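You operate a simulated robot arm through the tools that you are given. There is no shell and no other tool. Be economical: measure what you need, move in short steps, check, and stop when the job is done.

You run a simulated two-armed robot. Do the job below in one go: nothing can be reset, and whatever is moved stays where it is left.

JOB
Pick up the yellow torch from the side bench with one hand, pass it to the other hand and put it on the ledge by section d. Stack the neck ring marked "427" from the side bench on top of the neck ring that says "205". Close the card drawer. Open the grey cabinet door, take the red sign from the top shelf of the grey cabinet and put it on the ledge past section b, then shut the door. Shut the left door. Put the tall bottle from the ledge by section a on the ledge past section b. Open the grey drawer, take the blue sign from the drawer and leave it on the low shelf of job 205, then shut the drawer. Do these in any order. Set down upright: red sign, tall bottle, blue sign.

The check looks at the end state, three seconds after you hand in, the way a careful person would. Anything else that was tipped, shoved, dropped, spilled or broken makes it a failure.

ROBOT AND FRAMES
Two 7-joint arms with two-finger parallel grippers on one trunk, on a base that drives. Base frame: it is fixed to the floor where the robot stands at the start and does not move with it; the origin is under the middle of the robot, x ahead of it, y to its left, z up. Units: m, degrees, N and s.
The left shoulder is at the start at [0.06, 0.189, 1.253], the right one opposite. Places, roughly: blue sign [-1.75, -5.75, 0.5]; card drawer [-1.6, -0.4, 0.9]; grey cabinet door [-1.6, -0.3, 0.7]; grey drawer [-1.7, -5.7, 0.6]; ledge by section D (129x22 cm) [-1.74, -0.94, 0.9]; ledge past section B (80x22 cm) [-1.74, -3.08, 0.9]; left door [-0.1, -3, 0.5]; low shelf of job 205 [-4.4, -7.7, 0.4]; neck ring [0.5, 0.5, 0.75]; red sign [-1.75, -0.5, 0.75]; tall bottle [-1.75, -4.5, 1]; yellow torch (6x6x17 cm) [0.6, 0.2, 0.9]. Payload 3.43 kg a hand.
The tool frame of a hand sits at the grasp point between the pads (the TCP): z along the fingers, y along the line on which they close. The tips reach 0.03 m beyond it. Largest opening 0.094 m; finger width 0.028, thickness 0.01; the body of the gripper, 0.05 by 0.096 m, starts 0.055 m behind the TCP.
Orientation is told as [roll, pitch, yaw] about the base's x, y, z axes, in that order, counted from this pose: with the fingers straight down and closing along the base's y, the tool's x points along the base's -x, its y along +y and its z along -z.

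CONTROLS
- The arms move only by the tool send_rows. It takes "left_series", "right_series" or both (then of equal length, played together; a hand with none holds still); each is text: rows parted by semicolons, each of 6 numbers parted by spaces: the shift along the base's x, y, z in units of 500 mm (1.0 is 500 mm), then the turn, a rotation vector about the base's x, y, z in units of 45 degrees (1.0 is 45 degrees). In form: tx ty tz rx ry rz; .... A call has 1 to 10 rows; each row is the pose to reach, as a shift and turn from the pose commanded when the call began. "left_jaw" and "right_jaw" are, for a hand that has rows, the opening, from 0 (shut) to 1 (fully open), set as the call begins (left out, the last holds). A call with a number of a shift or a turn outside -1 to 1 is refused whole. A row lasts 0.2 s, in which the tool goes at most 0.05 m and 8.6 degrees; a call with a longer step from one row to the next is refused whole, and so is a gripper value outside its range. A pose out of reach is approached as far as the arm can. The call stops where the force on the tool passes 40 N (or 10 N more than at its start, if that is more) or the arm is blocked; 0.2 s more then pass. Each finger travels about 0.153 m/s and halts on what it meets, pressing with about 44 N; the grip force reading is that of the motor and also rises with nothing between the fingers. The clock runs only during rows and for 0.2 s after the last one: add rows that repeat a pose to give the fingers time. It gives the time, the measured TCP pose, the force on the tool (base axes), the opening and the grip force at its end, in the units of the frame above (readings bear some noise), with the torque about the TCP (base axes, N m) and any sound that the robot's microphone picked up.
- Cameras (640 x 400 px; columns grow to the right, rows downward): "scene" is now at [0.0037, 0.0333, 1.7952]; the picture's right is [0.49, -0.87, 0.00], its down [-0.71, -0.40, -0.58] and it looks along [0.50, 0.29, -0.82] (base axes); focal length 274 px, centre (320, 200). "left" rides on the left gripper at [0.076, -0.014, -0.103] in its tool frame; the picture's right is [0.18, 0.98, 0.00], its down [-0.75, 0.14, -0.64] and it looks along [-0.63, 0.12, 0.77] (tool axes); focal length 243 px, centre (320, 200). "right" rides on the right gripper at [0.076, 0.014, -0.102] in its tool frame; the picture's right is [-0.18, 0.98, 0.00], its down [-0.75, -0.14, -0.64] and it looks along [-0.63, -0.12, 0.77] (tool axes); focal length 243 px, centre (320, 200). There is no depth. A picture from a camera that has moved, and an enlarged one, comes with that camera's place and axes in the base frame and with its lens.
- capture(camera): a new picture of that camera. It takes no simulated time.
- raise_lower(by): slides the trunk up (or, below 0, down) by that many m; the arms and the scene camera ride with it, the base frame stays. It gives what a move gives, with no picture.
- drive_base(legs): drives the robot by 1 to 6 legs, each [ahead, left, turn to the left] in m, m and degrees, along the robot's own axes; the way and the turn of a leg run together, so that a leg with both is an arc; at most 1.5 m and 180 degrees a leg. The arms and the cameras ride along, it lands a little off, and it stops where it bumps. It gives what a move gives.
- pan_tilt(pan, tilt): turns the head with the scene camera to pan (to the left, within 86 degrees either way) and tilt (down, from -29 to 69), counted from straight ahead of the robot. It gives what a move gives.
- close_up(camera, box): a new picture of the part [left, top, right, bottom] of that camera's present view, enlarged. It takes no simulated time.
- job_done(): hands the job in; it is judged then, once.

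Work in short steps. Places have to be worked out from the pictures, the camera data and where the tool is seen: move nearer, look again, correct. Check each grasp and each placing, and mend what went wrong. You have 493 turns and 248 pictures in all, those below and enlarged ones among them. Open the grippers and draw the arms clear of the work before you hand the job in, unless the task says otherwise; then end with one line.

The tools are called after "Request:" as name(argument=value, ...) on one line, values as JSON. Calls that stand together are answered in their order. send_rows: Moves the arms, as the interface text tells. Its arguments: {"type":"object","properties":{"left_series":{"type":"string"},"left_jaw":{"type":"number"},"right_series":{"type":"string"},"right_jaw":{"type":"number"}},"required":[]} The other tools are called the same way: raise_lower (by) slides the trunk up or down; drive_base (legs) drives the base; pan_tilt (pan, tilt) turns the head that bears the scene camera; capture (camera) takes a picture; close_up (camera, box) takes an enlarged picture of a part of a camera's view; job_done () hands the job in.

At the start:

```text
clock: 0.0
left_ee_pos: [0.2387, 0.3663, 1.1223]
left_ee_rot: [0.1, 0.0, 0.1]
left_contact_force: [-1.4, 0.5, -0.2]
left_torque: [-0.01, -0.01, -0.02]
left_gripper_width: 0.0938
left_grip_force: 0.0
right_ee_pos: [0.3461, 0.0477, 1.1731]
right_ee_rot: [0.1, 0.0, -0.1]
right_contact_force: [-0.7, 0.1, 0.1]
right_torque: [0.02, -0.02, -0.02]
right_gripper_width: 0.0941
right_grip_force: 0.1
trunk travel left (down, up): [-0.925, 0.065]
robot x, y, heading: [-0.0009, -0.0019, 0.2]
head pan, tilt: [29.6, 54.7]
```

scene: 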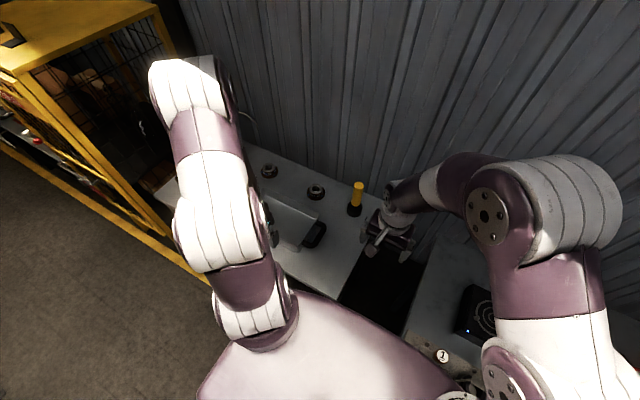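
right: 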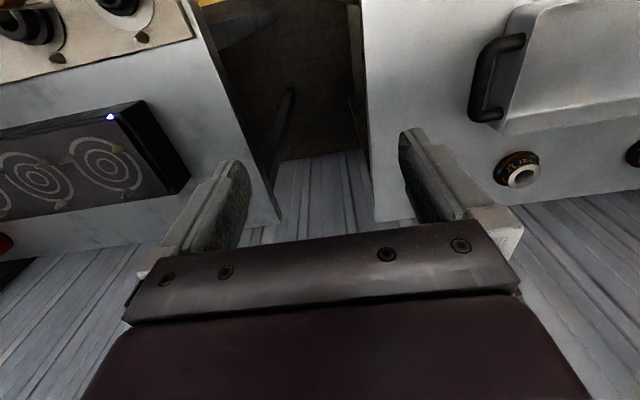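
left: 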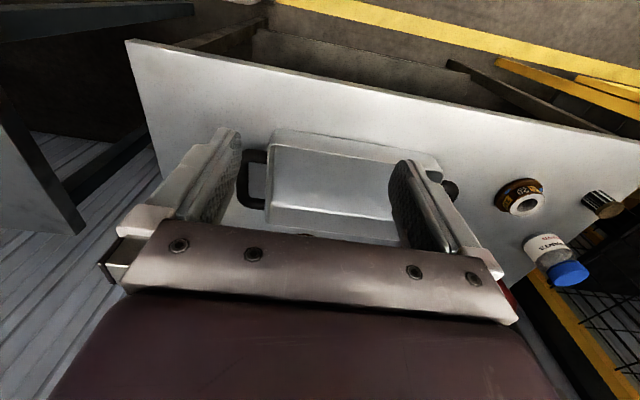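

The side bench ahead holds the torch, neck rings and a case. I zoom in on it to see the details.

Request:
close_up(camera="scene", box=[220, 130, 420, 255])

Request:
close_up(camera="left", box=[440, 120, 640, 300])

```text
3.20 times, centred on (320, 192) of scene
camera zoom: at [0.0037, 0.0333, 1.7952], right [0.49, -0.87, 0.0], down [-0.71, -0.4, -0.58], along [0.5, 0.29, -0.82], focal length 875 px, centre (320, 224)
```

zoom: 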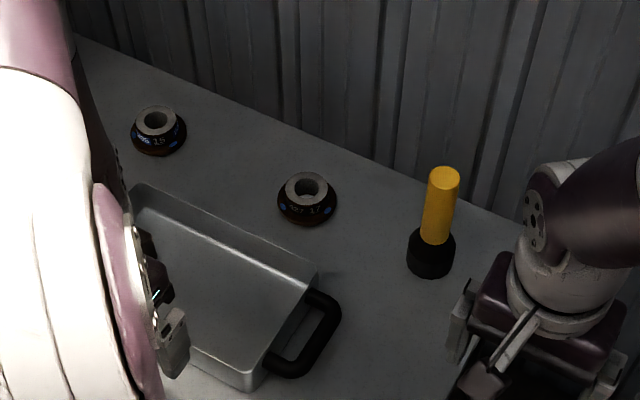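

```text
2.22 times, centred on (540, 210) of left
camera zoom: at [0.1615, 0.3511, 1.2248], right [-0.18, 0.98, 0.0], down [0.75, 0.14, 0.64], along [0.63, 0.12, -0.77], focal length 539 px, centre (-169, 178)
```

zoom: 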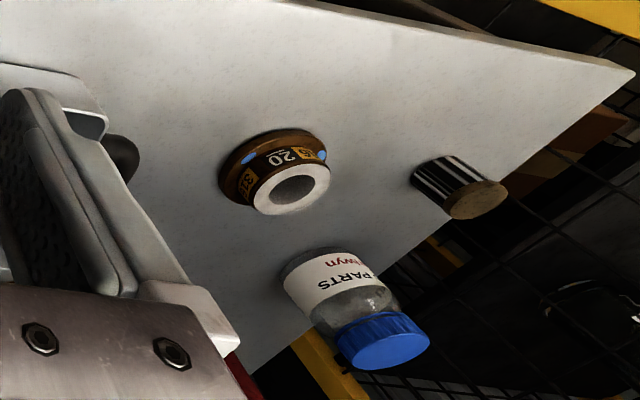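

Three rings seem to be on the bench, around (0.67,0.71), (0.67,0.44) and (0.44,0.90). I move the left hand to look at their labels.

Request:
send_rows(left_series="0.053 0.06 -0.04 0 0 0; 0.107 0.12 -0.08 0 0 0; 0.16 0.18 -0.12 0 0 0; 0.213 0.24 -0.16 0 0 0; 0.267 0.3 -0.2 0 0 0; 0.32 0.36 -0.24 0 0 0")

Request:
capture(camera="left")

Request:
capture(camera="scene")

```text
clock: 1.4
left_ee_pos: [0.3966, 0.5482, 1.0026]
left_ee_rot: [0.0, 0.1, -0.1]
left_contact_force: [0.8, -0.3, 0.7]
left_torque: [-0.03, -0.01, 0.01]
left_gripper_width: 0.0938
left_grip_force: 0.1
right_ee_pos: [0.3465, 0.0492, 1.172]
right_ee_rot: [-0.1, 0.0, -0.1]
right_contact_force: [-0.1, 0.3, 0.6]
right_torque: [0.02, 0.01, -0.03]
right_gripper_width: 0.0935
right_grip_force: 0.0
trunk travel left (down, up): [-0.925, 0.065]
robot x, y, heading: [0.0014, -0.0011, 0.3]
head pan, tilt: [29.6, 54.7]
```

```text
242 pictures are left
camera left: at [0.3208, 0.5325, 1.1049], right [-0.18, 0.98, 0.0], down [0.75, 0.14, 0.64], along [0.63, 0.12, -0.77], focal length 243 px, centre (320, 200)
```

left: 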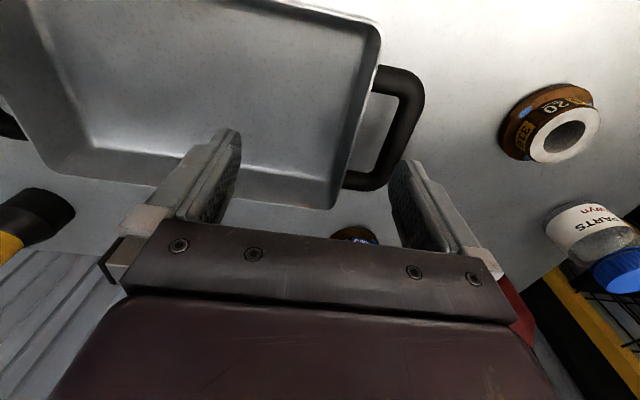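

```text
241 pictures are left
camera scene: at [0.0052, 0.0352, 1.7952], right [0.49, -0.87, 0.0], down [-0.71, -0.4, -0.58], along [0.5, 0.28, -0.82], focal length 274 px, centre (320, 200)
```

scene: 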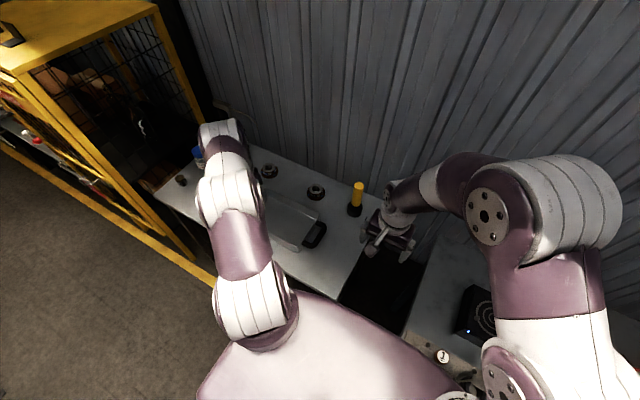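

I zoom tightly on the rings' labels from both cameras.

Request:
close_up(camera="scene", box=[245, 145, 335, 205])

Request:
close_up(camera="left", box=[490, 70, 610, 170])

```text
6.67 times, centred on (290, 175) of scene
camera zoom: at [0.0052, 0.0352, 1.7952], right [0.49, -0.87, 0.0], down [-0.71, -0.4, -0.58], along [0.5, 0.28, -0.82], focal length 1824 px, centre (520, 367)
```

zoom: 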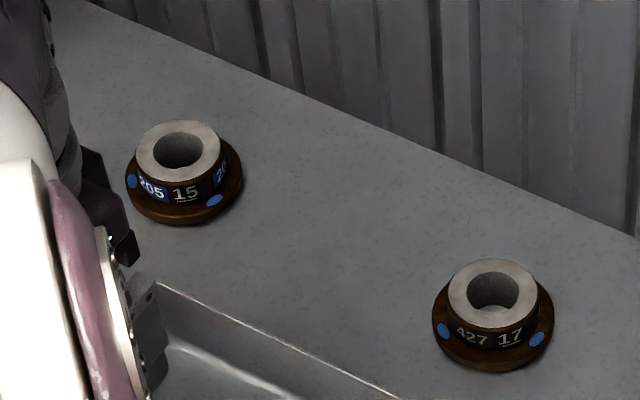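

```text
4.00 times, centred on (550, 120) of left
camera zoom: at [0.3208, 0.5325, 1.1049], right [-0.18, 0.98, 0.0], down [0.75, 0.14, 0.64], along [0.63, 0.12, -0.77], focal length 970 px, centre (-600, 520)
```

zoom: 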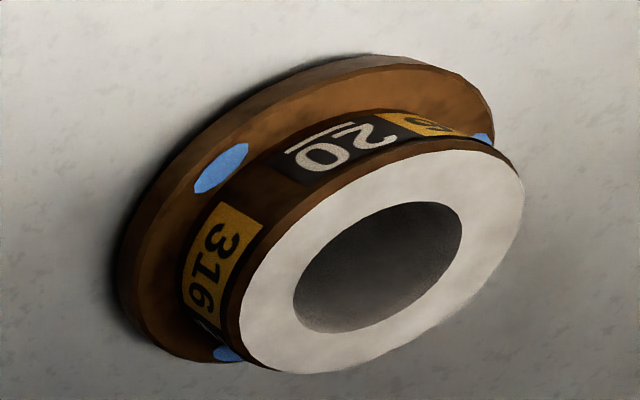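

Labels read: the far-left ring is "205", the middle one "427" (the third is 316). I bring the left hand over the 427 ring to measure it.

Request:
send_rows(left_series="0.08 -0.047 0.03 0 0 0; 0.16 -0.094 0.05 0 0 0; 0.24 -0.14 0.08 0 0 0; 0.32 -0.19 0.09 0 0 0; 0.406 -0.236 0.094 0 0 0")

Request:
capture(camera="left")

```text
clock: 2.6
left_ee_pos: [0.572, 0.4156, 1.0596]
left_ee_rot: [0.0, 0.0, 0.0]
left_contact_force: [0.5, -0.3, -0.5]
left_torque: [-0.01, 0.01, 0.01]
left_gripper_width: 0.0942
left_grip_force: 0.0
left hand out of reach, approached as far as the arm can: row 5
right_ee_pos: [0.3473, 0.0475, 1.1725]
right_ee_rot: [0.0, 0.1, 0.0]
right_contact_force: [0.3, -0.6, -0.4]
right_torque: [0.02, -0.02, -0.05]
right_gripper_width: 0.0941
right_grip_force: 0.1
trunk travel left (down, up): [-0.925, 0.065]
robot x, y, heading: [0.0003, 0.0011, 0.1]
head pan, tilt: [29.6, 54.7]
```

```text
238 pictures are left
camera left: at [0.4955, 0.4003, 1.1616], right [-0.18, 0.98, 0.0], down [0.76, 0.14, 0.64], along [0.63, 0.12, -0.77], focal length 243 px, centre (320, 200)
```

left: 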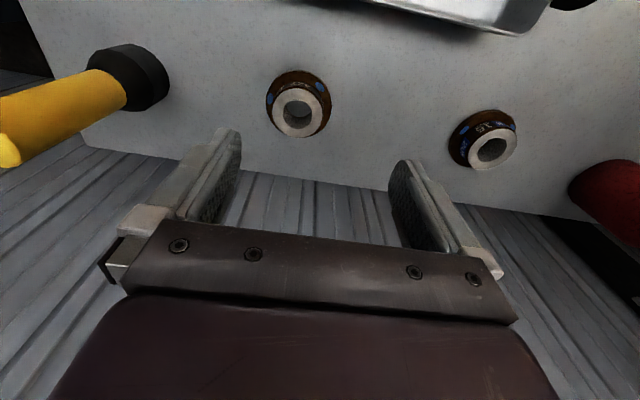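

Triangulating: ring tops at about (0.605,0.395,0.865) and 205 at (0.606,0.658,0.865); the reach limits. I lift the left hand slightly back, then strafe left and nudge ahead so both rings are within reach.

Request:
drive_base(legs=[[0, 0.25, 0]])

Request:
drive_base(legs=[[0.05, 0, 0]])

Request:
raise_lower(by=-0.15)

Request:
capture(camera="left")

```text
clock: 4.4
left_ee_pos: [0.5749, 0.6497, 1.0601]
left_ee_rot: [0.1, 0.1, -0.3]
left_contact_force: [0.4, 0.2, 0.3]
left_torque: [0.03, -0.04, 0.03]
left_gripper_width: 0.0942
left_grip_force: 0.1
right_ee_pos: [0.3467, 0.2824, 1.1729]
right_ee_rot: [0.0, 0.0, -0.3]
right_contact_force: [0.6, -0.2, 0.6]
right_torque: [0.0, -0.01, 0.01]
right_gripper_width: 0.094
right_grip_force: 0.1
trunk travel left (down, up): [-0.925, 0.065]
robot x, y, heading: [0.0013, 0.2394, 0.0]
head pan, tilt: [29.6, 54.7]
```

```text
clock: 5.4
left_ee_pos: [0.6144, 0.6499, 1.0562]
left_ee_rot: [0.0, 0.3, -0.7]
left_contact_force: [0.5, -0.4, -0.8]
left_torque: [-0.02, 0.06, -0.03]
left_gripper_width: 0.0939
left_grip_force: 0.1
right_ee_pos: [0.3853, 0.2832, 1.1703]
right_ee_rot: [0.0, 0.3, -0.7]
right_contact_force: [1.1, 0.5, -0.1]
right_torque: [0.0, 0.06, 0.0]
right_gripper_width: 0.0941
right_grip_force: 0.0
trunk travel left (down, up): [-0.925, 0.065]
robot x, y, heading: [0.0333, 0.2416, -0.8]
head pan, tilt: [29.6, 54.7]
stopped in leg 1: the robot was blocked; the commanded pose is now the measured one
```

```text
clock: 7.1
left_ee_pos: [0.6109, 0.65, 0.9104]
left_ee_rot: [0.0, 0.2, -0.7]
left_contact_force: [0.9, 0.0, -0.9]
left_torque: [0.03, 0.02, 0.0]
left_gripper_width: 0.0939
left_grip_force: 0.1
right_ee_pos: [0.381, 0.2841, 1.0234]
right_ee_rot: [0.0, 0.0, -0.8]
right_contact_force: [0.1, -1.2, -0.1]
right_torque: [0.0, 0.02, 0.0]
right_gripper_width: 0.0938
right_grip_force: 0.1
trunk travel left (down, up): [-0.775, 0.215]
robot x, y, heading: [0.032, 0.2386, -1.0]
head pan, tilt: [29.6, 54.7]
```

```text
237 pictures are left
camera left: at [0.5334, 0.6357, 1.0118], right [-0.17, 0.98, 0.0], down [0.76, 0.13, 0.64], along [0.63, 0.11, -0.77], focal length 243 px, centre (320, 200)
```

left: 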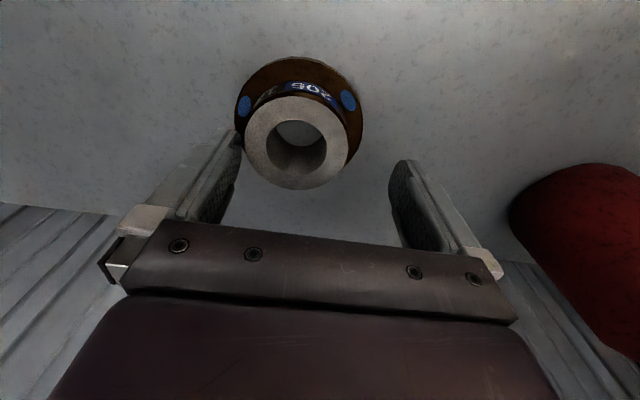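

Ring 205 sits under the left hand at about (0.598,0.635), top ~0.885. I lift, move the left hand to above ring 427 (and the right hand aside) and look again.

Request:
send_rows(left_series="0 0 0.1 0 0 0; 0 0 0.18 0 0 0; -0.01 -0.08 0.18 0 0 0; -0.02 -0.17 0.17 0 0 0; -0.026 -0.26 0.16 0 0 0; -0.026 -0.35 0.16 0 0 0; -0.026 -0.43 0.16 0 0 0; -0.026 -0.51 0.16 0 0 0", right_series="0 -0.09 0.03 0 0 0; 0 -0.18 0.06 0 0 0; 0 -0.25 0.1 0 0 0; 0 -0.32 0.1 0 0 0; 0 -0.36 0.1 0 0 0; 0 -0.36 0.1 0 0 0; 0 -0.36 0.1 0 0 0; 0 -0.36 0.1 0 0 0")

Request:
capture(camera="left")

Request:
capture(camera="scene")

```text
clock: 8.9
left_ee_pos: [0.5942, 0.3952, 0.9897]
left_ee_rot: [0.1, 0.1, -0.8]
left_contact_force: [-0.4, 0.1, -0.1]
left_torque: [0.05, 0.0, 0.02]
left_gripper_width: 0.0941
left_grip_force: 0.1
left hand out of reach, approached as far as the arm can: row 1, 2, 3
right_ee_pos: [0.3803, 0.1031, 1.074]
right_ee_rot: [0.0, 0.0, -0.8]
right_contact_force: [0.6, -0.9, -0.9]
right_torque: [0.01, 0.03, 0.01]
right_gripper_width: 0.094
right_grip_force: 0.0
trunk travel left (down, up): [-0.775, 0.215]
robot x, y, heading: [0.0289, 0.2403, -0.7]
head pan, tilt: [29.6, 54.7]
```

```text
236 pictures are left
camera left: at [0.5179, 0.3806, 1.0919], right [-0.17, 0.98, 0.0], down [0.76, 0.13, 0.64], along [0.63, 0.11, -0.77], focal length 243 px, centre (320, 200)
```

left: 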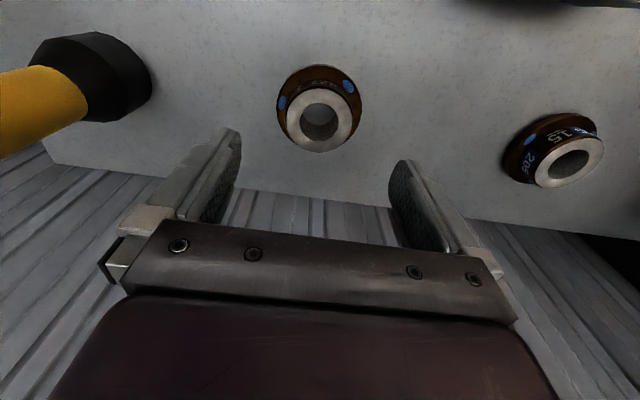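

```text
235 pictures are left
camera scene: at [0.038, 0.2718, 1.6452], right [0.48, -0.87, 0.0], down [-0.71, -0.4, -0.58], along [0.51, 0.28, -0.82], focal length 274 px, centre (320, 200)
```

scene: 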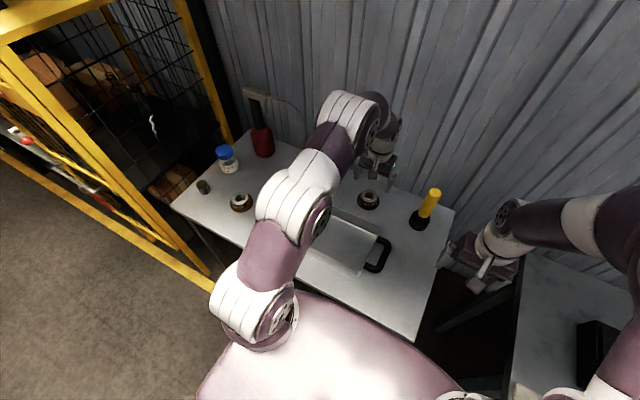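

Ring 427 is centred under the left hand, ~6 mm further in x. I descend to z≈0.905 and check.

Request:
send_rows(left_series="0.01 0 -0.06 0 0 0; 0.012 0 -0.12 0 0 0; 0.012 0 -0.17 0 0 0; 0.012 0 -0.17 0 0 0")

Request:
capture(camera="left")

```text
clock: 9.9
left_ee_pos: [0.6015, 0.3943, 0.9044]
left_ee_rot: [-0.1, 0.0, -0.7]
left_contact_force: [-1.2, -0.1, -0.6]
left_torque: [-0.01, -0.03, 0.02]
left_gripper_width: 0.0941
left_grip_force: 0.0
right_ee_pos: [0.3813, 0.1026, 1.0753]
right_ee_rot: [0.0, 0.0, -0.7]
right_contact_force: [-0.4, -0.8, 0.3]
right_torque: [-0.01, 0.02, -0.02]
right_gripper_width: 0.094
right_grip_force: 0.0
trunk travel left (down, up): [-0.775, 0.215]
robot x, y, heading: [0.0339, 0.2389, -0.7]
head pan, tilt: [29.6, 54.7]
```

```text
234 pictures are left
camera left: at [0.524, 0.38, 1.0061], right [-0.17, 0.98, 0.0], down [0.76, 0.13, 0.64], along [0.63, 0.11, -0.77], focal length 243 px, centre (320, 200)
```

left: 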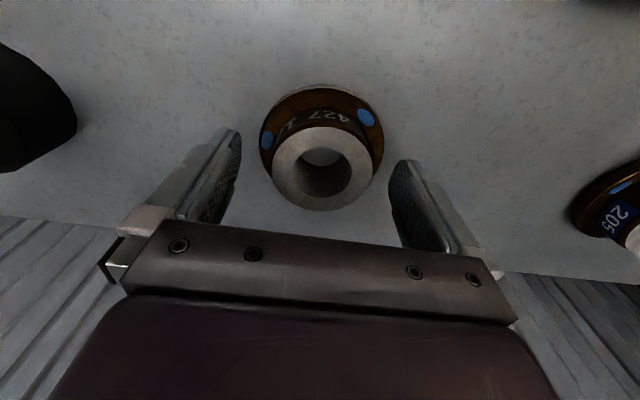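

Ring top ≈0.886, bench ≈0.84, centred. I descend 14 mm and close on the neck.

Request:
send_rows(left_series="0 0.002 -0.014 0 0 0; 0 0.002 -0.028 0 0 0; 0 0.002 -0.028 0 0 0")

Request:
send_rows(left_series="0 0 0 0 0 0; 0 0 0 0 0 0; 0 0 0 0 0 0; 0 0 0 0 0 0", left_jaw=0)

Request:
capture(camera="left")

```text
clock: 10.7
left_ee_pos: [0.602, 0.3968, 0.8896]
left_ee_rot: [0.0, -0.1, -0.7]
left_contact_force: [0.7, -0.2, 0.7]
left_torque: [0.0, -0.02, -0.01]
left_gripper_width: 0.094
left_grip_force: 0.0
right_ee_pos: [0.382, 0.1032, 1.0752]
right_ee_rot: [-0.1, 0.0, -0.6]
right_contact_force: [-0.1, -0.7, -0.2]
right_torque: [0.01, -0.01, 0.01]
right_gripper_width: 0.0941
right_grip_force: 0.0
trunk travel left (down, up): [-0.775, 0.215]
robot x, y, heading: [0.0316, 0.2398, -0.7]
head pan, tilt: [29.6, 54.7]
```

```text
clock: 11.7
left_ee_pos: [0.6026, 0.3966, 0.8901]
left_ee_rot: [0.0, 0.0, -0.7]
left_contact_force: [-0.7, -1.6, -0.5]
left_torque: [-0.22, -0.01, 0.03]
left_gripper_width: 0.0774
left_grip_force: 43.9
right_ee_pos: [0.3806, 0.1032, 1.0736]
right_ee_rot: [0.0, 0.0, -0.7]
right_contact_force: [-0.5, -0.1, -0.9]
right_torque: [0.03, 0.01, -0.01]
right_gripper_width: 0.0938
right_grip_force: 0.0
trunk travel left (down, up): [-0.775, 0.215]
robot x, y, heading: [0.0358, 0.2417, -0.6]
head pan, tilt: [29.6, 54.7]
```

```text
233 pictures are left
camera left: at [0.5253, 0.3824, 0.9925], right [-0.17, 0.98, 0.0], down [0.76, 0.13, 0.64], along [0.63, 0.11, -0.77], focal length 243 px, centre (320, 200)
```

left: 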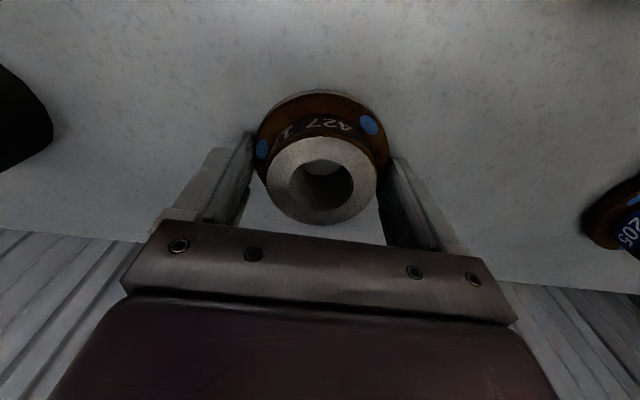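

The fingers stopped at 77 mm, i.e. on the flange edge with slight overlap. I reopen, lower 8 mm and close again.

Request:
send_rows(left_series="0 0 0 0 0 0; 0 0 0 0 0 0; 0 0 -0.016 0 0 0; 0 0 -0.016 0 0 0", left_jaw=1)

Request:
send_rows(left_series="0 0 0 0 0 0; 0 0 0 0 0 0; 0 0 0 0 0 0; 0 0 0 0 0 0", left_jaw=0)

Request:
send_rows(left_series="0 0 0.04 0 0 0; 0 0 0.1 0 0 0; 0 0 0.18 0 0 0; 0 0 0.18 0 0 0")

Request:
capture(camera="left")

```text
clock: 12.7
left_ee_pos: [0.6021, 0.397, 0.8897]
left_ee_rot: [0.1, -0.6, -0.8]
left_contact_force: [-15.1, 0.5, 23.2]
left_torque: [-1.12, 0.78, -0.8]
left_gripper_width: 0.094
left_grip_force: 0.1
right_ee_pos: [0.3756, 0.103, 1.0764]
right_ee_rot: [0.0, -0.4, -0.5]
right_contact_force: [0.6, -0.3, -0.2]
right_torque: [0.01, -0.03, 0.01]
right_gripper_width: 0.0941
right_grip_force: 0.0
trunk travel left (down, up): [-0.775, 0.215]
robot x, y, heading: [0.0311, 0.2408, -0.7]
head pan, tilt: [29.6, 54.7]
stopped in row 4 (left hand): the force on the tool passed its limit at 47 N (the readings are from after the stop); the commanded pose is now the measured one
```

```text
clock: 13.7
left_ee_pos: [0.6048, 0.3981, 0.8896]
left_ee_rot: [0.0, -1.0, -0.7]
left_contact_force: [-3.4, 1.9, 37.9]
left_torque: [-0.55, 0.6, -0.47]
left_gripper_width: 0.0773
left_grip_force: 43.3
right_ee_pos: [0.3774, 0.1017, 1.076]
right_ee_rot: [0.0, -0.2, -0.7]
right_contact_force: [0.4, 0.7, 0.1]
right_torque: [-0.01, -0.02, -0.02]
right_gripper_width: 0.0939
right_grip_force: 0.0
trunk travel left (down, up): [-0.775, 0.215]
robot x, y, heading: [0.0325, 0.241, -0.4]
head pan, tilt: [29.6, 54.7]
```

```text
clock: 14.7
left_ee_pos: [0.6072, 0.3994, 0.9752]
left_ee_rot: [0.0, -0.4, -0.6]
left_contact_force: [1.2, -0.3, -6.4]
left_torque: [0.01, 0.0, -0.02]
left_gripper_width: 0.0773
left_grip_force: 43.6
right_ee_pos: [0.3808, 0.1044, 1.0741]
right_ee_rot: [0.0, 0.1, -0.6]
right_contact_force: [0.0, -0.8, 0.3]
right_torque: [0.01, 0.01, -0.01]
right_gripper_width: 0.0938
right_grip_force: 0.1
trunk travel left (down, up): [-0.775, 0.215]
robot x, y, heading: [0.0381, 0.239, -0.5]
head pan, tilt: [29.6, 54.7]
```

```text
232 pictures are left
camera left: at [0.5295, 0.384, 1.0762], right [-0.17, 0.98, 0.0], down [0.75, 0.13, 0.65], along [0.64, 0.11, -0.76], focal length 243 px, centre (320, 200)
```

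left: 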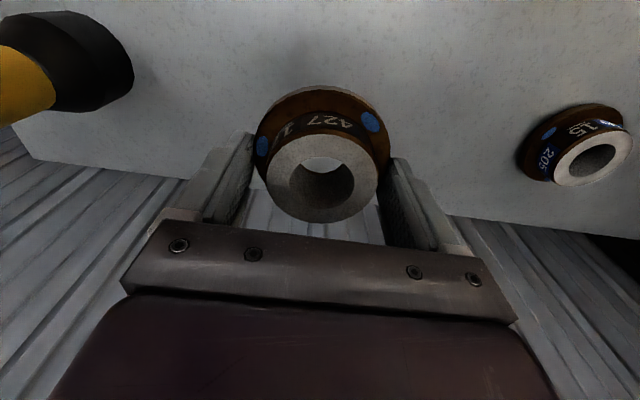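

Tips touched the bench, so bench ≈0.859 and ring height ≈27 mm; the ring is held. I carry it over ring 205.

Request:
send_rows(left_series="0 0.09 0.01 0 0 0; -0.005 0.18 0.01 0 0 0; -0.008 0.27 0.01 0 0 0; -0.012 0.36 0.01 0 0 0; -0.012 0.44 0.01 0 0 0; -0.012 0.476 0.0 0 0 0; -0.012 0.476 0.0 0 0 0")

Request:
capture(camera="left")

Request:
close_up(camera="scene", box=[200, 90, 440, 240])

```text
clock: 16.3
left_ee_pos: [0.5997, 0.6369, 0.9787]
left_ee_rot: [-0.1, -0.3, -0.6]
left_contact_force: [-0.4, 0.9, -6.1]
left_torque: [0.01, 0.01, -0.02]
left_gripper_width: 0.0774
left_grip_force: 44.1
right_ee_pos: [0.3808, 0.1024, 1.0732]
right_ee_rot: [0.0, 0.1, -0.6]
right_contact_force: [-1.3, 0.4, -0.2]
right_torque: [0.02, 0.01, 0.0]
right_gripper_width: 0.094
right_grip_force: 0.1
trunk travel left (down, up): [-0.775, 0.215]
robot x, y, heading: [0.0361, 0.2407, -0.6]
head pan, tilt: [29.6, 54.7]
```

```text
231 pictures are left
camera left: at [0.5225, 0.6222, 1.0803], right [-0.17, 0.99, 0.0], down [0.75, 0.13, 0.65], along [0.64, 0.11, -0.76], focal length 243 px, centre (320, 200)
```

left: 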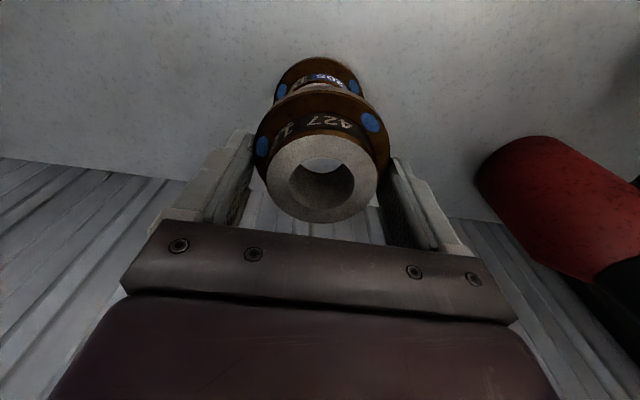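

```text
2.67 times, centred on (320, 165) of scene
camera zoom: at [0.0381, 0.2737, 1.6452], right [0.48, -0.87, 0.0], down [-0.71, -0.4, -0.58], along [0.51, 0.28, -0.82], focal length 729 px, centre (320, 293)
```

zoom: 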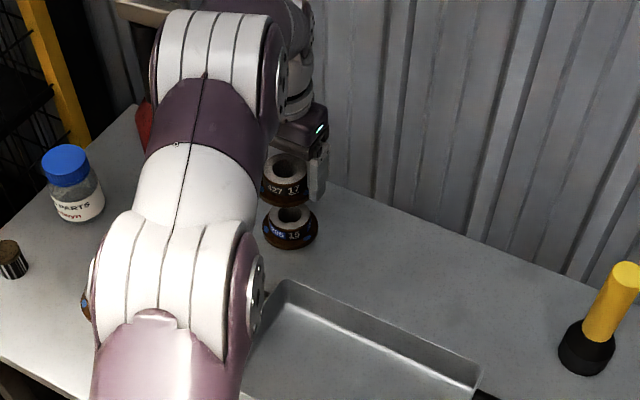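

Alignment looks right in both axes. I lower to just above contact, then in small steps.

Request:
send_rows(left_series="0 0 -0.05 0 0 0; 0 0 -0.09 0 0 0; 0 0 -0.112 0 0 0; 0 0 -0.116 0 0 0; 0 0 -0.12 0 0 0; 0 0 -0.12 0 0 0")

Request:
capture(camera="left")

```text
clock: 17.9
left_ee_pos: [0.6027, 0.6361, 0.9229]
left_ee_rot: [0.4, -1.2, -0.7]
left_contact_force: [-4.3, -2.5, 14.2]
left_torque: [-0.25, 0.61, 0.01]
left_gripper_width: 0.0773
left_grip_force: 44.1
right_ee_pos: [0.3791, 0.1027, 1.0749]
right_ee_rot: [0.0, -0.1, -0.6]
right_contact_force: [-0.8, 0.1, 0.0]
right_torque: [-0.02, 0.02, 0.01]
right_gripper_width: 0.094
right_grip_force: 0.0
trunk travel left (down, up): [-0.775, 0.215]
robot x, y, heading: [0.0342, 0.2371, -0.6]
head pan, tilt: [29.6, 54.7]
stopped in row 6 (left hand): the force on the tool passed its limit at 41 N (the readings are from after the stop); the commanded pose is now the measured one
```

```text
229 pictures are left
camera left: at [0.5236, 0.6211, 1.0242], right [-0.17, 0.99, 0.0], down [0.74, 0.13, 0.66], along [0.65, 0.12, -0.75], focal length 243 px, centre (320, 200)
```

left: 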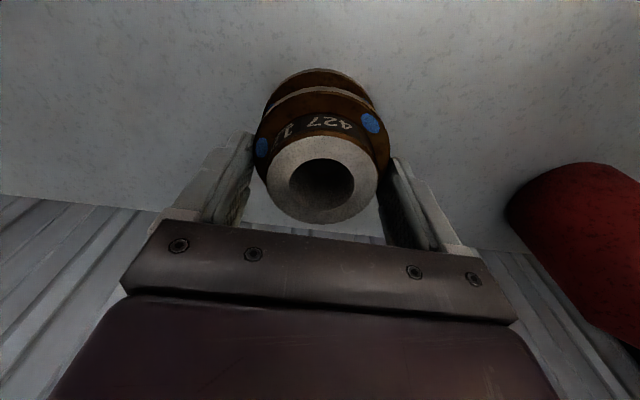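

Contact made with the stack aligned. I open and retreat up.

Request:
send_rows(left_series="0 0 0 0 0 0; 0 0 0 0 0 0; 0 0 0 0 0 0", left_jaw=1)

Request:
send_rows(left_series="0 0 0.04 0 0 0; 0 0 0.1 0 0 0; 0 0 0.2 0 0 0; 0 0 0.2 0 0 0")

Request:
capture(camera="left")

```text
clock: 18.7
left_ee_pos: [0.6052, 0.6364, 0.9204]
left_ee_rot: [0.5, -1.2, -0.7]
left_contact_force: [0.0, 1.0, -0.9]
left_torque: [-0.02, 0.01, 0.01]
left_gripper_width: 0.0943
left_grip_force: 0.0
right_ee_pos: [0.3814, 0.1027, 1.0737]
right_ee_rot: [0.0, 0.0, -0.5]
right_contact_force: [0.7, 0.3, -0.1]
right_torque: [-0.03, -0.02, -0.01]
right_gripper_width: 0.0938
right_grip_force: 0.1
trunk travel left (down, up): [-0.775, 0.215]
robot x, y, heading: [0.0351, 0.2405, -0.6]
head pan, tilt: [29.6, 54.7]
```

```text
clock: 19.7
left_ee_pos: [0.5923, 0.6345, 1.0146]
left_ee_rot: [0.2, -1.0, -0.6]
left_contact_force: [-1.1, -0.6, 0.1]
left_torque: [0.03, 0.0, 0.01]
left_gripper_width: 0.0943
left_grip_force: 0.0
left hand out of reach, approached as far as the arm can: row 3, 4
right_ee_pos: [0.3801, 0.1038, 1.0745]
right_ee_rot: [0.0, 0.1, -0.6]
right_contact_force: [0.2, 0.4, -0.2]
right_torque: [-0.02, -0.04, -0.05]
right_gripper_width: 0.094
right_grip_force: 0.0
trunk travel left (down, up): [-0.775, 0.215]
robot x, y, heading: [0.0348, 0.2374, -0.7]
head pan, tilt: [29.6, 54.7]
```

```text
228 pictures are left
camera left: at [0.5137, 0.6195, 1.1146], right [-0.17, 0.99, 0.0], down [0.74, 0.13, 0.66], along [0.65, 0.11, -0.75], focal length 243 px, centre (320, 200)
```

left: 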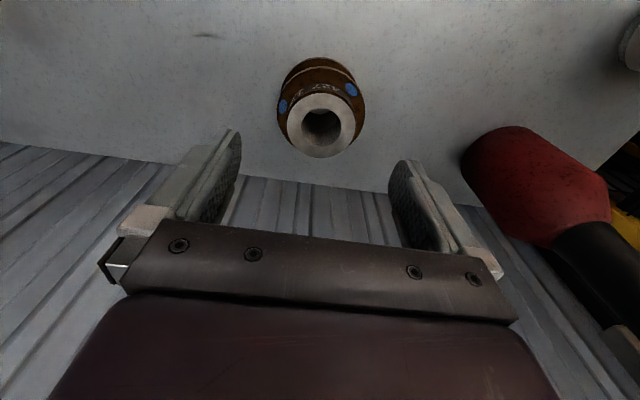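

The stack stands well. Now the torch at about (0.605,0.212), top ~1.03: I move the right hand above it and look.

Request:
send_rows(right_series="0 0 0.09 0 0 0; 0.08 0.04 0.112 0 0 0; 0.16 0.08 0.112 0 0 0; 0.24 0.12 0.112 0 0 0; 0.32 0.16 0.112 0 0 0; 0.39 0.19 0.112 0 0 0; 0.44 0.216 0.112 0 0 0; 0.44 0.216 0.112 0 0 0")

Request:
capture(camera="right")

Request:
capture(camera="scene")

```text
clock: 21.5
left_ee_pos: [0.5914, 0.6341, 1.0121]
left_ee_rot: [0.3, -1.1, -0.7]
left_contact_force: [0.1, 0.6, 0.2]
left_torque: [0.01, -0.02, 0.03]
left_gripper_width: 0.0941
left_grip_force: 0.0
right_ee_pos: [0.543, 0.1883, 1.0944]
right_ee_rot: [-0.1, 0.0, -0.5]
right_contact_force: [0.1, -0.5, 0.4]
right_torque: [0.0, 0.04, 0.01]
right_gripper_width: 0.094
right_grip_force: 0.1
right hand out of reach, approached as far as the arm can: row 5, 6, 7, 8
trunk travel left (down, up): [-0.775, 0.215]
robot x, y, heading: [0.0333, 0.2422, -0.5]
head pan, tilt: [29.6, 54.7]
```

```text
227 pictures are left
camera right: at [0.4686, 0.205, 1.1978], right [0.2, 0.98, 0.0], down [0.75, -0.15, 0.64], along [0.63, -0.13, -0.77], focal length 243 px, centre (320, 200)
```

right: 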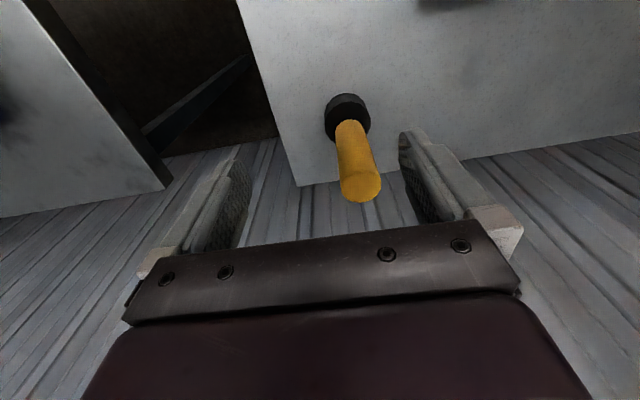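

```text
226 pictures are left
camera scene: at [0.0384, 0.2739, 1.6452], right [0.48, -0.87, 0.0], down [-0.71, -0.4, -0.58], along [0.51, 0.28, -0.82], focal length 274 px, centre (320, 200)
```

scene: 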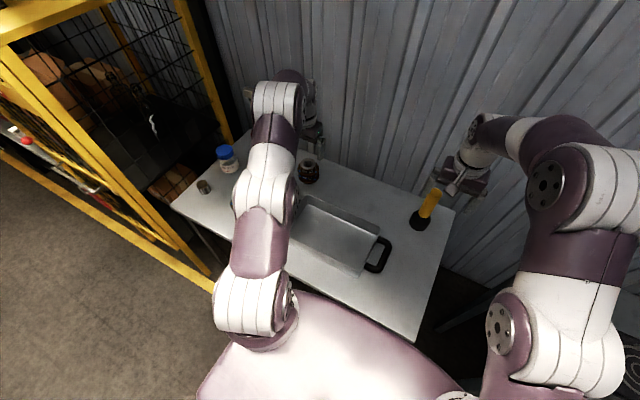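

The torch top is at (0.603,0.214,1.03); the reach is limited with a low shoulder. I raise the trunk, then approach above the torch.

Request:
raise_lower(by=0.15)

Request:
send_rows(right_series="0.04 0.02 -0.05 0 0 0; 0.08 0.04 -0.1 0 0 0; 0.12 0.052 -0.17 0 0 0; 0.12 0.052 -0.25 0 0 0; 0.12 0.052 -0.28 0 0 0; 0.12 0.052 -0.28 0 0 0")

Request:
capture(camera="right")

```text
clock: 23.2
left_ee_pos: [0.5925, 0.6341, 1.1643]
left_ee_rot: [0.2, -1.1, -0.6]
left_contact_force: [0.0, -0.4, 0.4]
left_torque: [0.03, 0.01, 0.01]
left_gripper_width: 0.0942
left_grip_force: 0.0
right_ee_pos: [0.5428, 0.1891, 1.2448]
right_ee_rot: [0.0, 0.1, -0.5]
right_contact_force: [0.8, 0.9, 0.9]
right_torque: [-0.01, -0.02, 0.02]
right_gripper_width: 0.0938
right_grip_force: 0.0
trunk travel left (down, up): [-0.925, 0.065]
robot x, y, heading: [0.0353, 0.2397, -0.6]
head pan, tilt: [29.6, 54.7]
```

```text
clock: 24.6
left_ee_pos: [0.5921, 0.6343, 1.165]
left_ee_rot: [0.3, -1.1, -0.8]
left_contact_force: [0.5, 0.3, 1.2]
left_torque: [-0.01, 0.01, 0.01]
left_gripper_width: 0.0937
left_grip_force: 0.1
right_ee_pos: [0.6029, 0.2151, 1.1066]
right_ee_rot: [0.0, -0.1, -0.6]
right_contact_force: [0.3, 0.6, -0.3]
right_torque: [0.03, -0.02, -0.01]
right_gripper_width: 0.0941
right_grip_force: 0.1
right hand out of reach, approached as far as the arm can: row 2, 3
trunk travel left (down, up): [-0.925, 0.065]
robot x, y, heading: [0.0337, 0.243, -0.8]
head pan, tilt: [29.6, 54.7]
```

```text
225 pictures are left
camera right: at [0.528, 0.2304, 1.2095], right [0.2, 0.98, 0.0], down [0.75, -0.15, 0.64], along [0.63, -0.13, -0.77], focal length 243 px, centre (320, 200)
```

right: 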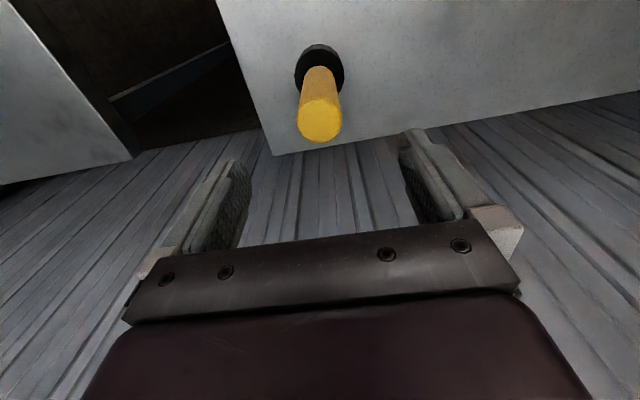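

Centred over the torch. I descend ~11 cm and close on the top of the yellow barrel.

Request:
send_rows(right_series="0 0 -0.08 0 0 0; 0 0 -0.16 0 0 0; 0 0 -0.22 0 0 0; 0 0 -0.22 0 0 0")

Request:
send_rows(right_series="0 0 0 0 0 0; 0 0 0 0 0 0; 0 0 0 0 0 0; 0 0 0 0 0 0", right_jaw=0)

Request:
capture(camera="right")

```text
clock: 25.6
left_ee_pos: [0.593, 0.634, 1.1648]
left_ee_rot: [0.3, -1.0, -0.7]
left_contact_force: [0.9, 0.6, 0.1]
left_torque: [-0.01, 0.01, -0.01]
left_gripper_width: 0.094
left_grip_force: 0.0
right_ee_pos: [0.6029, 0.2162, 0.9959]
right_ee_rot: [-0.1, 0.0, -0.6]
right_contact_force: [0.2, -0.5, -0.3]
right_torque: [0.01, -0.02, 0.0]
right_gripper_width: 0.0939
right_grip_force: 0.1
trunk travel left (down, up): [-0.925, 0.065]
robot x, y, heading: [0.0333, 0.2428, -0.4]
head pan, tilt: [29.6, 54.7]
```

```text
clock: 26.6
left_ee_pos: [0.5932, 0.6335, 1.1639]
left_ee_rot: [0.3, -1.1, -0.7]
left_contact_force: [-0.6, 1.0, -0.5]
left_torque: [0.0, 0.02, 0.0]
left_gripper_width: 0.0942
left_grip_force: 0.1
right_ee_pos: [0.6039, 0.2158, 0.9973]
right_ee_rot: [0.0, 0.1, -0.6]
right_contact_force: [0.8, 0.2, 0.0]
right_torque: [0.0, 0.01, 0.02]
right_gripper_width: 0.0356
right_grip_force: 44.5
trunk travel left (down, up): [-0.925, 0.065]
robot x, y, heading: [0.0358, 0.2389, -0.7]
head pan, tilt: [29.6, 54.7]
```

```text
224 pictures are left
camera right: at [0.5295, 0.2308, 1.0999], right [0.2, 0.98, 0.0], down [0.75, -0.15, 0.64], along [0.63, -0.13, -0.77], focal length 243 px, centre (320, 200)
```

right: 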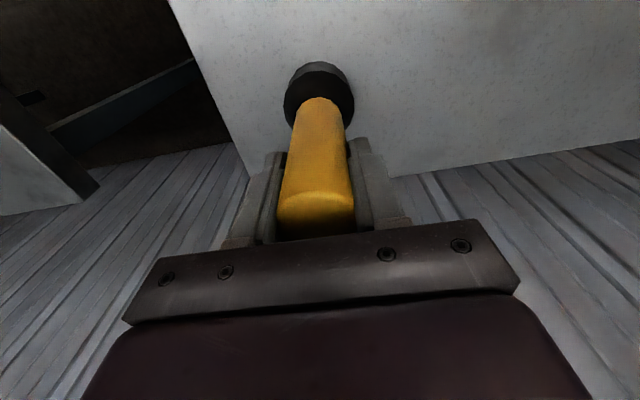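

Grip is solid (35.6 mm). I lift and draw the torch back toward the robot, with the left hand drawn back a bit too.

Request:
send_rows(right_series="0 0 0.08 0 0 0; 0 0 0.16 0 0 0; 0 0 0.22 0 0 0; -0.08 0 0.24 0 0 0; -0.17 0 0.26 0 0 0; -0.26 0 0.26 0 0 0; -0.35 0 0.26 0 0 0; -0.4 0 0.26 0 0 0", left_series="0 0 0 0 0 0; 0 0 0 0 0 0; 0 0 0 0 0 0; -0.08 0 0 0 0 0; -0.16 0 0 0 0 0; -0.24 0 0 0 0 0; -0.32 0 0 0 0 0; -0.4 0 0 0 0 0")

Request:
drive_base(legs=[[-0.45, 0, 0]])

Request:
capture(camera="scene")

```text
clock: 28.4
left_ee_pos: [0.3905, 0.6338, 1.1658]
left_ee_rot: [0.3, -1.2, -0.7]
left_contact_force: [-0.2, 0.2, -0.1]
left_torque: [-0.01, -0.04, 0.02]
left_gripper_width: 0.0939
left_grip_force: 0.1
right_ee_pos: [0.4032, 0.2152, 1.1242]
right_ee_rot: [-0.1, -0.1, -0.6]
right_contact_force: [-0.9, 0.0, -2.3]
right_torque: [-0.01, -0.03, 0.01]
right_gripper_width: 0.0353
right_grip_force: 44.1
trunk travel left (down, up): [-0.925, 0.065]
robot x, y, heading: [0.0334, 0.2407, -0.7]
head pan, tilt: [29.6, 54.7]
```

```text
clock: 31.1
left_ee_pos: [-0.0503, 0.6401, 1.1639]
left_ee_rot: [0.3, -1.0, -0.5]
left_contact_force: [-0.3, -0.3, -1.2]
left_torque: [-0.04, -0.01, 0.0]
left_gripper_width: 0.0939
left_grip_force: 0.0
right_ee_pos: [-0.0379, 0.22, 1.124]
right_ee_rot: [-0.1, 0.0, -0.5]
right_contact_force: [0.2, 0.4, -2.4]
right_torque: [0.02, -0.01, -0.04]
right_gripper_width: 0.0355
right_grip_force: 44.1
trunk travel left (down, up): [-0.925, 0.065]
robot x, y, heading: [-0.4133, 0.2423, -0.4]
head pan, tilt: [29.6, 54.7]
```

```text
223 pictures are left
camera scene: at [-0.4044, 0.2783, 1.7952], right [0.49, -0.87, 0.0], down [-0.71, -0.4, -0.58], along [0.5, 0.28, -0.82], focal length 274 px, centre (320, 200)
```

scene: 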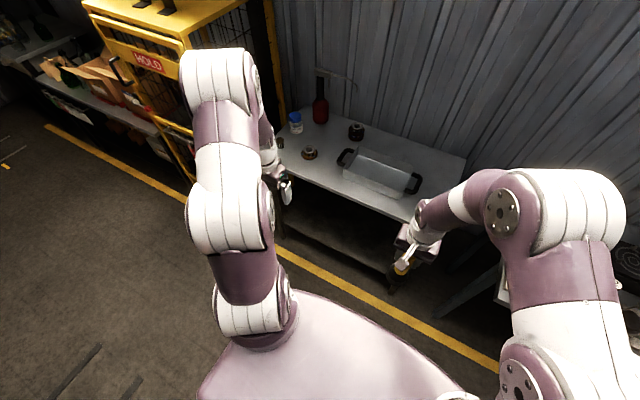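

Torch lifted and robot backed off. For the handover the left hand must yaw −90° and then roll to point toward −y; I begin the yaw.

Request:
send_rows(left_series="0 0 0 0 0 -0.17; 0 0 0 0 0 -0.34; 0 0 0 0 0 -0.51; 0 0 0 0 0 -0.68; 0 0 0 0 0 -0.85; 0 0 0 0 0 -1")

Request:
send_rows(left_series="0 0 0 0 0 -0.17; 0 0 0 0 0 -0.34; 0 0 0 0 0 -0.51; 0 0 0 0 0 -0.68; 0 0 0 0 0 -0.85; 0 0 0 0 0 -1")

Request:
send_rows(left_series="0 0 0 -0.17 0 0; 0 0 0 -0.34 0 0; 0 0 0 -0.51 0 0; 0 0 0 -0.68 0 0; 0 0 0 -0.85 0 0; 0 0 0 -1 0 0; 0 0 0 -1 0 0")

Request:
capture(camera="scene")

Request:
capture(camera="left")

```text
clock: 32.5
left_ee_pos: [-0.0507, 0.6396, 1.1645]
left_ee_rot: [0.2, -1.0, -45.8]
left_contact_force: [0.0, 0.2, -0.6]
left_torque: [-0.02, 0.02, -0.01]
left_gripper_width: 0.0941
left_grip_force: 0.1
right_ee_pos: [-0.0397, 0.2201, 1.1237]
right_ee_rot: [0.0, 0.0, -0.5]
right_contact_force: [-0.2, 0.2, -2.6]
right_torque: [0.05, -0.02, -0.03]
right_gripper_width: 0.0352
right_grip_force: 44.3
trunk travel left (down, up): [-0.925, 0.065]
robot x, y, heading: [-0.4117, 0.2414, -0.3]
head pan, tilt: [29.6, 54.7]
```

```text
clock: 33.9
left_ee_pos: [-0.0511, 0.6381, 1.165]
left_ee_rot: [0.4, -1.1, -90.6]
left_contact_force: [0.2, -1.0, 0.3]
left_torque: [-0.01, 0.0, 0.0]
left_gripper_width: 0.0938
left_grip_force: 0.1
right_ee_pos: [-0.0386, 0.2206, 1.1228]
right_ee_rot: [0.0, 0.0, -0.4]
right_contact_force: [0.1, 0.5, -2.9]
right_torque: [-0.02, -0.04, 0.03]
right_gripper_width: 0.0354
right_grip_force: 44.2
trunk travel left (down, up): [-0.925, 0.065]
robot x, y, heading: [-0.4163, 0.2458, -0.6]
head pan, tilt: [29.6, 54.7]
```

```text
clock: 35.5
left_ee_pos: [-0.1008, 0.5605, 1.1087]
left_ee_rot: [0.9, -46.1, -90.9]
left_contact_force: [-0.3, -0.7, 0.5]
left_torque: [0.03, 0.02, -0.01]
left_gripper_width: 0.0941
left_grip_force: 0.1
left hand out of reach, approached as far as the arm can: row 4, 5, 6, 7
right_ee_pos: [-0.0366, 0.2209, 1.1229]
right_ee_rot: [0.0, 0.0, -0.5]
right_contact_force: [0.3, 0.1, -2.5]
right_torque: [0.0, -0.03, -0.01]
right_gripper_width: 0.0353
right_grip_force: 43.5
trunk travel left (down, up): [-0.925, 0.065]
robot x, y, heading: [-0.4104, 0.2446, -0.6]
head pan, tilt: [29.6, 54.7]
```

```text
222 pictures are left
camera scene: at [-0.4061, 0.2785, 1.7952], right [0.49, -0.87, 0.0], down [-0.71, -0.4, -0.58], along [0.5, 0.28, -0.82], focal length 274 px, centre (320, 200)
```

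scene: 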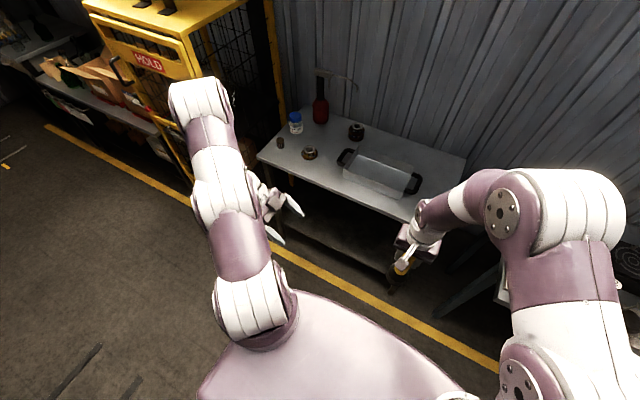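

```text
221 pictures are left
camera left: at [-0.1169, 0.6863, 1.1245], right [0.98, 0.12, -0.12], down [0.13, -0.06, 0.99], along [0.12, -0.99, -0.08], focal length 243 px, centre (320, 200)
```

left: 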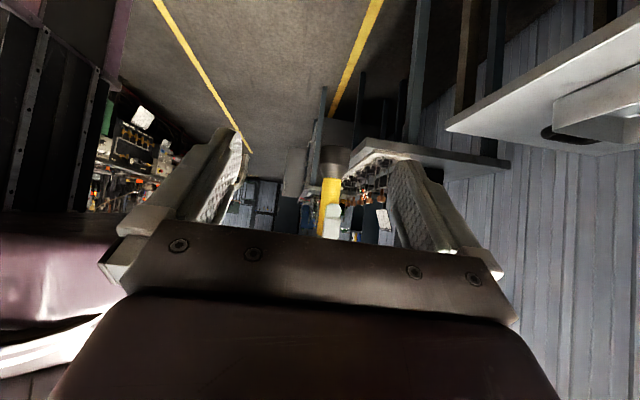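

The left hand now points 46° toward −y. I move it part way to the torch and check how the command maps.

Request:
send_rows(left_series="0.02 -0.09 -0.02 0 0 0; 0.05 -0.17 -0.04 0 0 0; 0.08 -0.25 -0.06 0 0 0; 0.08 -0.25 -0.06 0 0 0")

Request:
capture(camera="left")

```text
clock: 36.5
left_ee_pos: [-0.0614, 0.4381, 1.0727]
left_ee_rot: [0.9, -46.1, -90.8]
left_contact_force: [-1.0, -0.4, -0.9]
left_torque: [-0.01, -0.02, 0.0]
left_gripper_width: 0.094
left_grip_force: 0.1
left hand out of reach, approached as far as the arm can: row 1
right_ee_pos: [-0.0393, 0.2218, 1.1231]
right_ee_rot: [-0.1, 0.0, -0.5]
right_contact_force: [0.1, 0.1, -2.0]
right_torque: [-0.01, -0.01, -0.02]
right_gripper_width: 0.0352
right_grip_force: 44.2
trunk travel left (down, up): [-0.925, 0.065]
robot x, y, heading: [-0.4116, 0.2448, -0.5]
head pan, tilt: [29.6, 54.7]
```

```text
220 pictures are left
camera left: at [-0.0763, 0.5646, 1.0892], right [0.98, 0.12, -0.12], down [0.13, -0.06, 0.99], along [0.12, -0.99, -0.08], focal length 243 px, centre (320, 200)
```

left: 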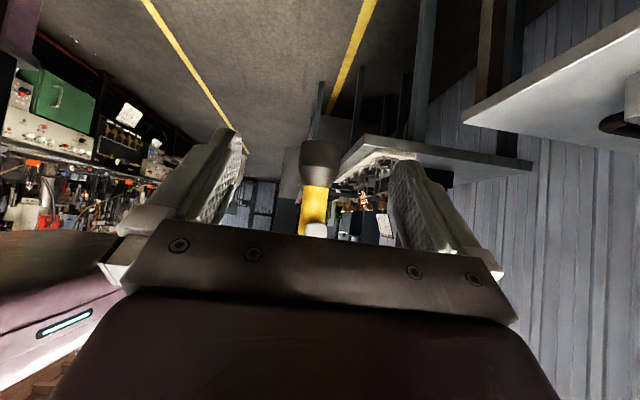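

The torch lines up between the left fingers; yellow begins at z≈1.043. I advance the left hand onto the torch.

Request:
send_rows(left_series="0.02 -0.09 0 0 0 0; 0.042 -0.18 -0.01 0 0 0; 0.042 -0.27 -0.01 0 0 0; 0.042 -0.35 -0.01 0 0 0; 0.042 -0.4 -0.01 0 0 0; 0.042 -0.434 -0.01 0 0 0; 0.042 -0.434 -0.01 0 0 0")

Request:
capture(camera="left")

Request:
capture(camera="scene")

```text
clock: 37.8
left_ee_pos: [-0.0408, 0.2369, 1.0672]
left_ee_rot: [0.4, -45.8, -90.4]
left_contact_force: [-3.5, 7.7, 1.2]
left_torque: [-0.52, -0.16, -0.04]
left_gripper_width: 0.0939
left_grip_force: 0.1
right_ee_pos: [-0.0413, 0.2156, 1.1217]
right_ee_rot: [-0.5, 0.5, -0.6]
right_contact_force: [2.3, -8.4, -4.2]
right_torque: [0.06, 0.05, -0.06]
right_gripper_width: 0.0354
right_grip_force: 44.3
trunk travel left (down, up): [-0.925, 0.065]
robot x, y, heading: [-0.4103, 0.2473, -0.1]
head pan, tilt: [29.6, 54.7]
stopped in row 6 (right hand): the force on the tool passed its limit at 68 N (the readings are from after the stop); the commanded pose is now the measured one
```

```text
219 pictures are left
camera left: at [-0.0548, 0.364, 1.0842], right [0.98, 0.13, -0.13], down [0.14, -0.07, 0.99], along [0.12, -0.99, -0.08], focal length 243 px, centre (320, 200)
```

left: 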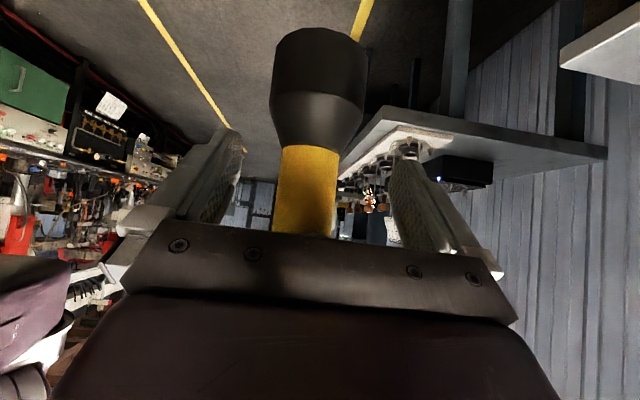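

```text
218 pictures are left
camera scene: at [-0.4064, 0.278, 1.7952], right [0.49, -0.87, 0.0], down [-0.71, -0.4, -0.58], along [0.5, 0.28, -0.82], focal length 274 px, centre (320, 200)
```

scene: 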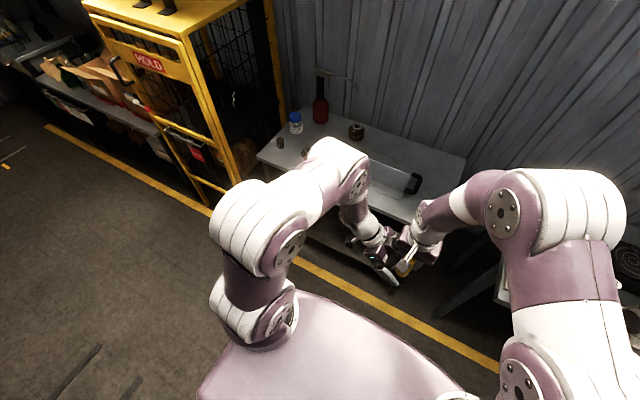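

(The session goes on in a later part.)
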